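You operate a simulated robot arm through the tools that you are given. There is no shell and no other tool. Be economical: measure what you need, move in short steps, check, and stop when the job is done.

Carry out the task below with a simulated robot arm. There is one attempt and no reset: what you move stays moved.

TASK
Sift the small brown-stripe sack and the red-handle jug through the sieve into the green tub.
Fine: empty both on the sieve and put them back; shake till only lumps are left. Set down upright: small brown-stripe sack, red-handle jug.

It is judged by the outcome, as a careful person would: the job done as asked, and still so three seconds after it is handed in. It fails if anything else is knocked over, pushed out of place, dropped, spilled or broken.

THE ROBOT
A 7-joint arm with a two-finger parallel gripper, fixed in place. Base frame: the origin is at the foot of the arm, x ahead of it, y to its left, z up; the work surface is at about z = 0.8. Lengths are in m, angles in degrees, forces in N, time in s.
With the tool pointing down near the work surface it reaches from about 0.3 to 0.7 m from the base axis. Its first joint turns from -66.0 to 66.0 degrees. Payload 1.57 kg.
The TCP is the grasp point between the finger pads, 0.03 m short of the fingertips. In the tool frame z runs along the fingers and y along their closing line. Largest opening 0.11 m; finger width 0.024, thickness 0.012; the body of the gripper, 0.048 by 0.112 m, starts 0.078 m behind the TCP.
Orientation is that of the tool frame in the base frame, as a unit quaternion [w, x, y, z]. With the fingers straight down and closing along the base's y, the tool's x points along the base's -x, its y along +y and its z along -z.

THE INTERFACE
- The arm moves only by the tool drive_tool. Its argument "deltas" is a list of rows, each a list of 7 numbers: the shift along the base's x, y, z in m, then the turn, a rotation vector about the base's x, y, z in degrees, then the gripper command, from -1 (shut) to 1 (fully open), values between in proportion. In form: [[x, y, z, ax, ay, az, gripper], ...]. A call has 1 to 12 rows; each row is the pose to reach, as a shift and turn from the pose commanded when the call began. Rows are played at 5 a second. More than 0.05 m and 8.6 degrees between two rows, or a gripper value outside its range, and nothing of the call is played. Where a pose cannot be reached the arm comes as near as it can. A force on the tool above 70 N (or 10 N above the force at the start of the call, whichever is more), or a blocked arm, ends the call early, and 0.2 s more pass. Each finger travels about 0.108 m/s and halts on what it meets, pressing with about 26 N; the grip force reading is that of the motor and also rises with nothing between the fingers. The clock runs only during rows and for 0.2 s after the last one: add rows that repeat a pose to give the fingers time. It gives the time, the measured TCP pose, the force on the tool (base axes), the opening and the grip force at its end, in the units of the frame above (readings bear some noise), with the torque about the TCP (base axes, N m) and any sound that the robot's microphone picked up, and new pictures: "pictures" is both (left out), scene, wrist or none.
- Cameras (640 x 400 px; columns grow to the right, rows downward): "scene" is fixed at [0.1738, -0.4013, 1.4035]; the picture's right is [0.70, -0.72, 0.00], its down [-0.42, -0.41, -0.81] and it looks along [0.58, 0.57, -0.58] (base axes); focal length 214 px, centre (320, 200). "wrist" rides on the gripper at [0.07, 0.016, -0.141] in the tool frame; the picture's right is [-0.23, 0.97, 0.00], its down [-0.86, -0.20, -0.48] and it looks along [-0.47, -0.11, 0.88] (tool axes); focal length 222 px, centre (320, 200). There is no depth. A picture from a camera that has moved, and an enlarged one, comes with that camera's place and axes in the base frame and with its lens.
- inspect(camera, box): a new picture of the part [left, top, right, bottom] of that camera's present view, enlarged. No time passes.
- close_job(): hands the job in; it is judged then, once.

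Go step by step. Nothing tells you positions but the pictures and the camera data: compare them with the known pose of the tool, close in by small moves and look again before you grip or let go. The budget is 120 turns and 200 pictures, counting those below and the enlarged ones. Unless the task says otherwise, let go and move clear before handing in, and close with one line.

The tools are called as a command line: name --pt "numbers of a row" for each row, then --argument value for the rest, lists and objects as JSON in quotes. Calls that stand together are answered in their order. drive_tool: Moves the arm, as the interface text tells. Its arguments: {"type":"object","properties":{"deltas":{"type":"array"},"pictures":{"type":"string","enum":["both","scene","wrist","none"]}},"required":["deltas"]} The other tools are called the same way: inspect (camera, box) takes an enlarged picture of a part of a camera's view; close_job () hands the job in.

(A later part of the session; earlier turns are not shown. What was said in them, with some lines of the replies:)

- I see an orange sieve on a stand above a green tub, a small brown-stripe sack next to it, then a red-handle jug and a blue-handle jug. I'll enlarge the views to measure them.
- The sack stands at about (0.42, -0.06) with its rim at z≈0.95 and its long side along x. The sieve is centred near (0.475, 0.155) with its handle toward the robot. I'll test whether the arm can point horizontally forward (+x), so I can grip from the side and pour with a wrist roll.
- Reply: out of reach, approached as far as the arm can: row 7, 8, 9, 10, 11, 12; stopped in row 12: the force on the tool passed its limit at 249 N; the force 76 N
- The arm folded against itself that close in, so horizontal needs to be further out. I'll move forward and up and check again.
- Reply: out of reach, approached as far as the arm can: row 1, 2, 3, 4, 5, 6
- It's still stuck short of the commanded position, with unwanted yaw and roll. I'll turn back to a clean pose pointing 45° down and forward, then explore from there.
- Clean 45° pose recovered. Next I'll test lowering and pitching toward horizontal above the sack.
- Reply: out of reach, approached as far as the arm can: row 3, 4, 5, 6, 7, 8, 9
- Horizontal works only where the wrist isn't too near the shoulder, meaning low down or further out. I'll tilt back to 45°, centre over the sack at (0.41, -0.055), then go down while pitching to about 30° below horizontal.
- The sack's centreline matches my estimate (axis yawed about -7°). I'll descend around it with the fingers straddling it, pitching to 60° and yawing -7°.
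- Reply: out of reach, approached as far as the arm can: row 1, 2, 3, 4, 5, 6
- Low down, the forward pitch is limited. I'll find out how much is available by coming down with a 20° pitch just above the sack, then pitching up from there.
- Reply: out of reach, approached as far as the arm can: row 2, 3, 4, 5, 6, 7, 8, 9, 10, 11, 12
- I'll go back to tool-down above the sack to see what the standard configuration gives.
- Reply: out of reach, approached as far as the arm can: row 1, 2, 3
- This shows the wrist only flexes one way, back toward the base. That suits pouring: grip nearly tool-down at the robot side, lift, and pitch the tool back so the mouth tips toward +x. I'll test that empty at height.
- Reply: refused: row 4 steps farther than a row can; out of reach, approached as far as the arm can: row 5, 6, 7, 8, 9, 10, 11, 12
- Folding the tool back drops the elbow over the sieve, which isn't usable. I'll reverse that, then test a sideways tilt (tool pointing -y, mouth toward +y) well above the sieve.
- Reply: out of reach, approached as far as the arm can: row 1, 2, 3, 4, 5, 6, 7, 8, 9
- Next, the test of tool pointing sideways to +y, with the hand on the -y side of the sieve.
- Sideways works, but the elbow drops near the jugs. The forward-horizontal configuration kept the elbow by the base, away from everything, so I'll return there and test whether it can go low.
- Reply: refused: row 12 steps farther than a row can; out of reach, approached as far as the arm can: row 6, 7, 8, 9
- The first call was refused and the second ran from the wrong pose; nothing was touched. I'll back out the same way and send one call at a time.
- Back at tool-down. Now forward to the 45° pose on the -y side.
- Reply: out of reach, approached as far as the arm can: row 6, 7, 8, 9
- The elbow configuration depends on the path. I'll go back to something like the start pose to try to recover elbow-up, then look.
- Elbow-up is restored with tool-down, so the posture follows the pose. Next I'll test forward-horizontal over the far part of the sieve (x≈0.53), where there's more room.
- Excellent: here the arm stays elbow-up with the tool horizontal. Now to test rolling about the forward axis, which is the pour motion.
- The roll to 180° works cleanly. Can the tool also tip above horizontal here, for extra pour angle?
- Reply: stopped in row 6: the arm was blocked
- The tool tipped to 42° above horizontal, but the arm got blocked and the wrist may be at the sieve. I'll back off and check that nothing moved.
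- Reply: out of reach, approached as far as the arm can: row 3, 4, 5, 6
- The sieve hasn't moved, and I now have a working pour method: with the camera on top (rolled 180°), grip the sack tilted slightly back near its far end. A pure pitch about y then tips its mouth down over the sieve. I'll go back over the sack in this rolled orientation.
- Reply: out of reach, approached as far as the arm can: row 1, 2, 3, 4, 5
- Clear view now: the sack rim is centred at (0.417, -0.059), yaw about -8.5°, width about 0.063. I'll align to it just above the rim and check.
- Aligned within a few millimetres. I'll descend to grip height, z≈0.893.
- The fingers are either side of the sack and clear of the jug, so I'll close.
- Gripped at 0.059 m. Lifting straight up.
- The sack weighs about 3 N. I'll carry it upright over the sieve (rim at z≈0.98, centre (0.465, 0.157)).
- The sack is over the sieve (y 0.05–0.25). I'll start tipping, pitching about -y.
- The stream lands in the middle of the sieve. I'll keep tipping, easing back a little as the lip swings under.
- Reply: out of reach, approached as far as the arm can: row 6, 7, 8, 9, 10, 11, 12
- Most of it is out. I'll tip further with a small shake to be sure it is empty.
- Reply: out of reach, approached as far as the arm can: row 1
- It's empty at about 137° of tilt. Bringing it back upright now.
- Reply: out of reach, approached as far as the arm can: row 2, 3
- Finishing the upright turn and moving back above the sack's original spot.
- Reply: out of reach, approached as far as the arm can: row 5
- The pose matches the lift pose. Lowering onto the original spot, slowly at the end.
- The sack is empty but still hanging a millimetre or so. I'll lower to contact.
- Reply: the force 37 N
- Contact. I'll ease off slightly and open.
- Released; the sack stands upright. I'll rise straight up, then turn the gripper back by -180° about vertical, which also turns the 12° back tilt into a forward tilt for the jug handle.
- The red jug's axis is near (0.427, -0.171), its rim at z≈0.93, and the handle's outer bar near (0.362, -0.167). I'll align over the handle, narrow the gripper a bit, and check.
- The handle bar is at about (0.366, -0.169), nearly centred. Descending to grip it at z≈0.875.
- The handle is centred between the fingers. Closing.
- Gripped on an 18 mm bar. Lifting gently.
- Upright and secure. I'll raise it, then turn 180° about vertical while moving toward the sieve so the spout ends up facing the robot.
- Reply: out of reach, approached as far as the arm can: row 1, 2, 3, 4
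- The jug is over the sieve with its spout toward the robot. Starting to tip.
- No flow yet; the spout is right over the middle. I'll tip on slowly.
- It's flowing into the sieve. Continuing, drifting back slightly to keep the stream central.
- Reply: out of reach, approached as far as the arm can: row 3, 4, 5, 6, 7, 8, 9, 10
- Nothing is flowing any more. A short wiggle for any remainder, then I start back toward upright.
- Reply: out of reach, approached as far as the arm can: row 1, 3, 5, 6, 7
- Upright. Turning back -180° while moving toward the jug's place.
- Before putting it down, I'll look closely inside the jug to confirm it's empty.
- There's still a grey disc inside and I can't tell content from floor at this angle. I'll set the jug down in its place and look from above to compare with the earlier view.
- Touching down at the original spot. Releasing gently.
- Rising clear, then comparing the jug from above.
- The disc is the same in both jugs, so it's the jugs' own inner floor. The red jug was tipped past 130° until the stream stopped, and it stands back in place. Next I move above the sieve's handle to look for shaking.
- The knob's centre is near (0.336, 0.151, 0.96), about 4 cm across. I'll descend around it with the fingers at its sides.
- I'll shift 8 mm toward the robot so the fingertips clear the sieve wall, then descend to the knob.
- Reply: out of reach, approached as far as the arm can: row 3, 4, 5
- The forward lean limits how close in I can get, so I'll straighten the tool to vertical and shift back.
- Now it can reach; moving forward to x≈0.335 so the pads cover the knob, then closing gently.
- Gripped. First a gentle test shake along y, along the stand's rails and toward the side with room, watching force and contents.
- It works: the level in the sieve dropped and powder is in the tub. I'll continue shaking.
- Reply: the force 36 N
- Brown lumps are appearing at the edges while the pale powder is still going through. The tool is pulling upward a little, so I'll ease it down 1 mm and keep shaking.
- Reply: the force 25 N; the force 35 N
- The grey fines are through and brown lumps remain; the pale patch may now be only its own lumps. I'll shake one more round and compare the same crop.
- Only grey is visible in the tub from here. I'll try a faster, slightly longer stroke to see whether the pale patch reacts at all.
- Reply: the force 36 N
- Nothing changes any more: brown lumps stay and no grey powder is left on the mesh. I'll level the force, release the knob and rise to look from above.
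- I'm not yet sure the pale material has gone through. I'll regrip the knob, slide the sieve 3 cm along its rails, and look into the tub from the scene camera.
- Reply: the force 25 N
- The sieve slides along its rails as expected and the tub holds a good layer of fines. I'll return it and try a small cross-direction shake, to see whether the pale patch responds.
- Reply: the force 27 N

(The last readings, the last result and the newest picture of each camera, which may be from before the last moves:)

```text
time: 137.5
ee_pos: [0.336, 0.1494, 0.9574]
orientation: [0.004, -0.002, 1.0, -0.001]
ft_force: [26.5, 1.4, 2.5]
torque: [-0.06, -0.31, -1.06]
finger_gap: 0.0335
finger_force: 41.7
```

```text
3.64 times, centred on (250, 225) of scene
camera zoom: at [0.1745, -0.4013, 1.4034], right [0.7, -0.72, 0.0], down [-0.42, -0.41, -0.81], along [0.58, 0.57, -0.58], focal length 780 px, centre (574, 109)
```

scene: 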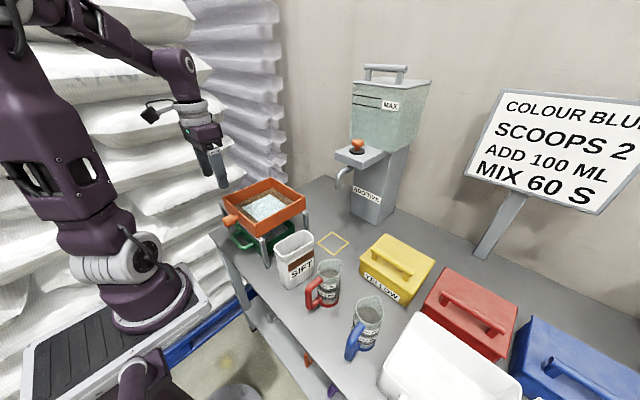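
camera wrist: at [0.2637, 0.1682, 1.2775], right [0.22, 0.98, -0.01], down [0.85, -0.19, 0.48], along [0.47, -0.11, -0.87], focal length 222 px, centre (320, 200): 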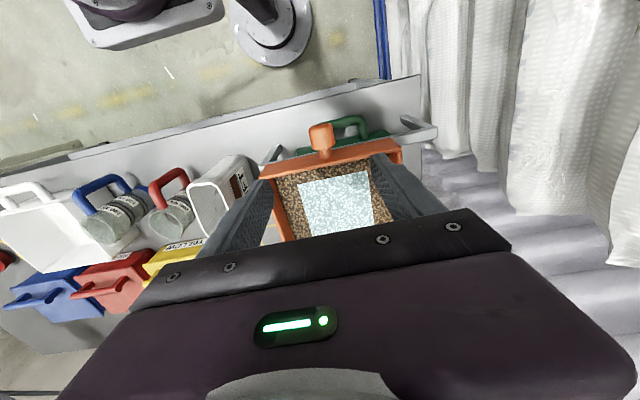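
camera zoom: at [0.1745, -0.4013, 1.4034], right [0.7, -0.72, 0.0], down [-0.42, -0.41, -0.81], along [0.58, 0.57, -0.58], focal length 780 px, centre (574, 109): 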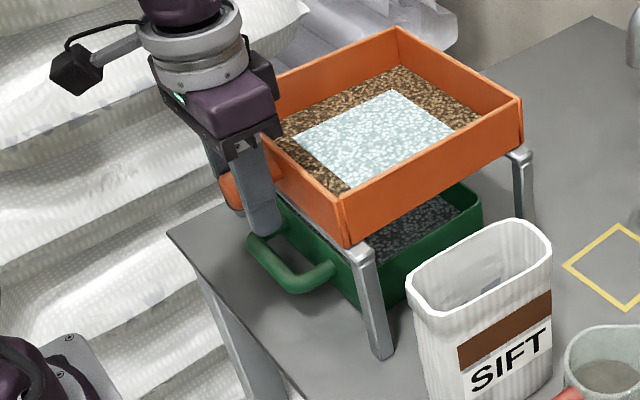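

No further change in either direction, so what's left is lumps that won't pass. I'll ease off, release the knob and rise clear.

drive_tool --pt "0.0015 0.001 0 0 0 0 -1" --pt "0.0015 0.001 0 0 0 0 -0.35" --pt "0.0015 0.001 0 0 0 0 0.1" --pt "0.0015 0.001 0 0 0 0 0.5" --pt "0.0015 0.001 0 0 0 0 0.5" --pt "0 0 0.03 0 0 0 0.5" --pt "0 0 0.07 0 0 0 0.5" --pt "0 0 0.12 0 0 0 0.5" --pt "0 0 0.17 0 0 0 0.5" --pt "0 0 0.22 0 0 0 0.5" --pt "0 -0.02 0.27 0 0 0 0.5" --pt "0 -0.04 0.3 0 0 0 0.5" --pictures "both"

inspect --camera "scene" --box '[190, 160, 400, 330]'

inspect --camera "wrist" --box '[150, 100, 430, 250]'

```text
refused: row 11 steps farther than a row can; nothing moved
```

```text
2.35 times, centred on (295, 245) of scene
camera zoom: at [0.1745, -0.4013, 1.4034], right [0.7, -0.72, 0.0], down [-0.42, -0.41, -0.81], along [0.58, 0.57, -0.58], focal length 505 px, centre (379, 94)
```

zoom: 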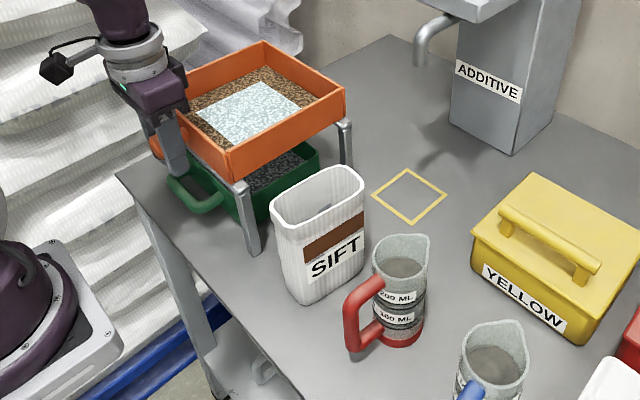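

```text
2.29 times, centred on (290, 175) of wrist
camera zoom: at [0.2641, 0.1681, 1.0984], right [0.22, 0.98, 0.0], down [0.85, -0.19, 0.49], along [0.47, -0.11, -0.87], focal length 508 px, centre (389, 257)
```

zoom: 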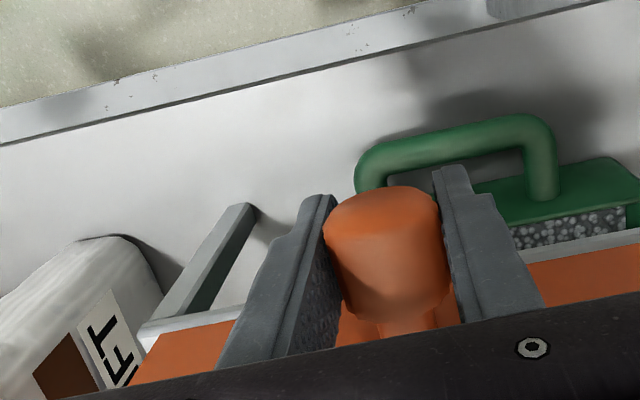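

That call was refused, so I'm still gripping; I'll use it for one more full shake along the rails before letting go.

drive_tool --pt "0.001 0.035 0 0 0 0 -1" --pt "0.001 0.001 0 0 0 0 -1" --pt "0.001 0.035 0 0 0 0 -1" --pt "0.001 0.001 0 0 0 0 -1" --pt "0.001 0.035 0 0 0 0 -1" --pt "0.001 0.001 0 0 0 0 -1" --pt "0.001 0.035 0 0 0 0 -1" --pt "0.001 0.001 0 0 0 0 -1" --pt "0.001 0.035 0 0 0 0 -1" --pt "0.001 0.001 0 0 0 0 -1" --pt "0.001 0.001 0 0 0 0 -1" --pictures "none"

inspect --camera "scene" --box '[225, 175, 285, 220]'

```text
time: 139.9
ee_pos: [0.3375, 0.1505, 0.9549]
orientation: [0.004, -0.002, 1.0, -0.004]
ft_force: [-9.9, 0.1, -27.4]
torque: [-0.1, -0.43, -1.3]
finger_gap: 0.0334
finger_force: 41.4
```

```text
8.89 times, centred on (255, 198) of scene
camera zoom: at [0.1738, -0.4012, 1.4036], right [0.7, -0.72, 0.0], down [-0.42, -0.41, -0.81], along [0.58, 0.57, -0.58], focal length 1906 px, centre (898, 222)
```

zoom: 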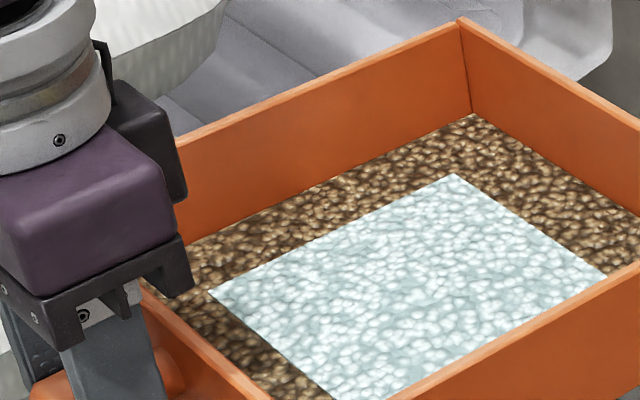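

Unchanged, so this is the end state. Releasing and rising clear.

drive_tool --pt "0 0 0 0 0 0 -1" --pt "0 0 0 0 0 0 -0.35" --pt "0 0 0 0 0 0 0.1" --pt "0 0 0 0 0 0 0.5" --pt "0 0 0 0 0 0 0.5" --pt "0 0 0.03 0 0 0 0.5" --pt "0 0 0.07 0 0 0 0.5" --pt "0 0 0.11 0 0 0 0.5" --pt "0 0 0.15 0 0 0 0.5" --pt "0 0 0.19 0 0 0 0.5" --pt "0 0 0.23 0 0 0 0.5" --pt "0 0 0.27 0 0 0 0.5" --pictures "both"

inspect --camera "scene" --box '[190, 160, 400, 330]'

inspect --camera "wrist" --box '[150, 100, 430, 250]'

```text
time: 142.5
ee_pos: [0.3367, 0.1504, 1.2278]
orientation: [0.004, -0.003, 1.0, -0.003]
ft_force: [-0.7, -0.1, 0.8]
torque: [-0.02, -0.01, -0.03]
finger_gap: 0.0826
finger_force: 0.1
camera wrist: at [0.265, 0.1685, 1.3692], right [0.22, 0.98, 0.0], down [0.85, -0.19, 0.48], along [0.47, -0.11, -0.87], focal length 222 px, centre (320, 200)
```

scene: 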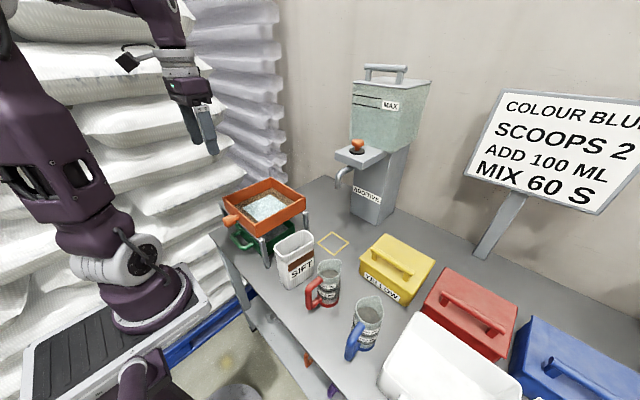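
wrist: 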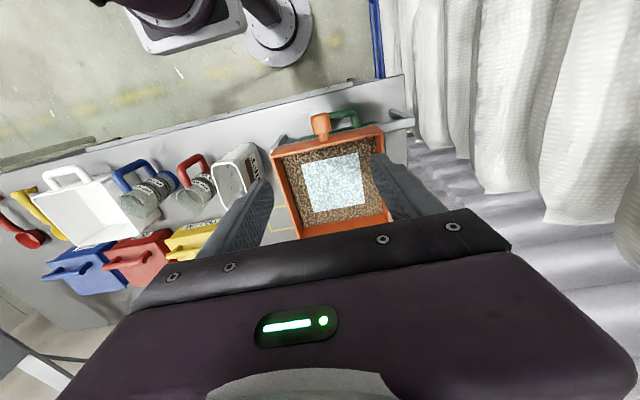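

```text
2.35 times, centred on (295, 245) of scene
camera zoom: at [0.1738, -0.4013, 1.4035], right [0.7, -0.72, 0.0], down [-0.42, -0.41, -0.81], along [0.58, 0.57, -0.58], focal length 505 px, centre (379, 94)
```

zoom: 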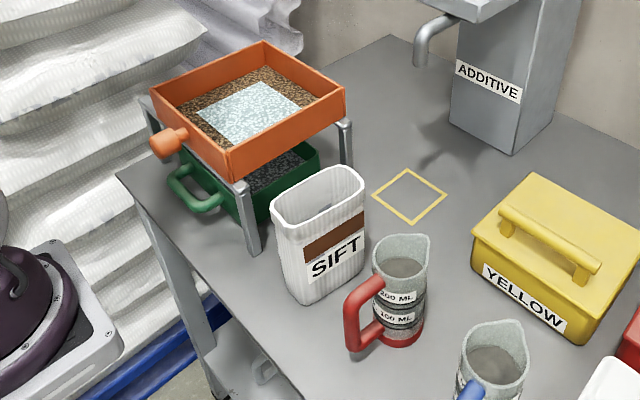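

```text
2.29 times, centred on (290, 175) of wrist
camera zoom: at [0.265, 0.1685, 1.3692], right [0.22, 0.98, 0.0], down [0.85, -0.19, 0.48], along [0.47, -0.11, -0.87], focal length 508 px, centre (389, 257)
```

zoom: 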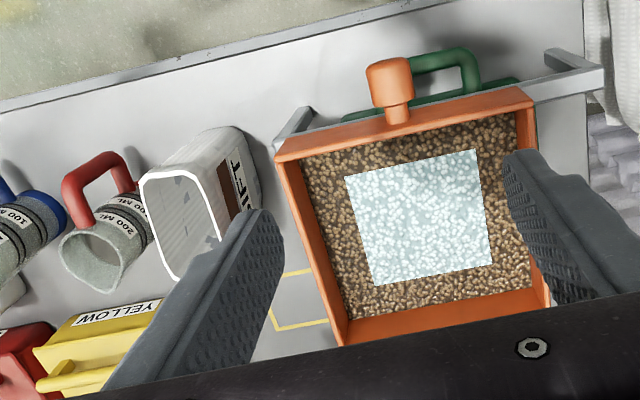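

The sack and jug stand upright in their places, the sieve is back on its stand, and the arm is clear. More shaking changes nothing, so I'm handing in.

close_job

```text
The job is handed in.
```

I emptied the small brown-stripe sack and the red-handle jug onto the sieve, set both back upright in their places, and shook the sieve over the green tub until nothing changed. Brown lumps are left on the mesh, plus a pale patch from the jug. I took the patch for lumps too, but couldn't confirm that all the fine material from the jug went through.
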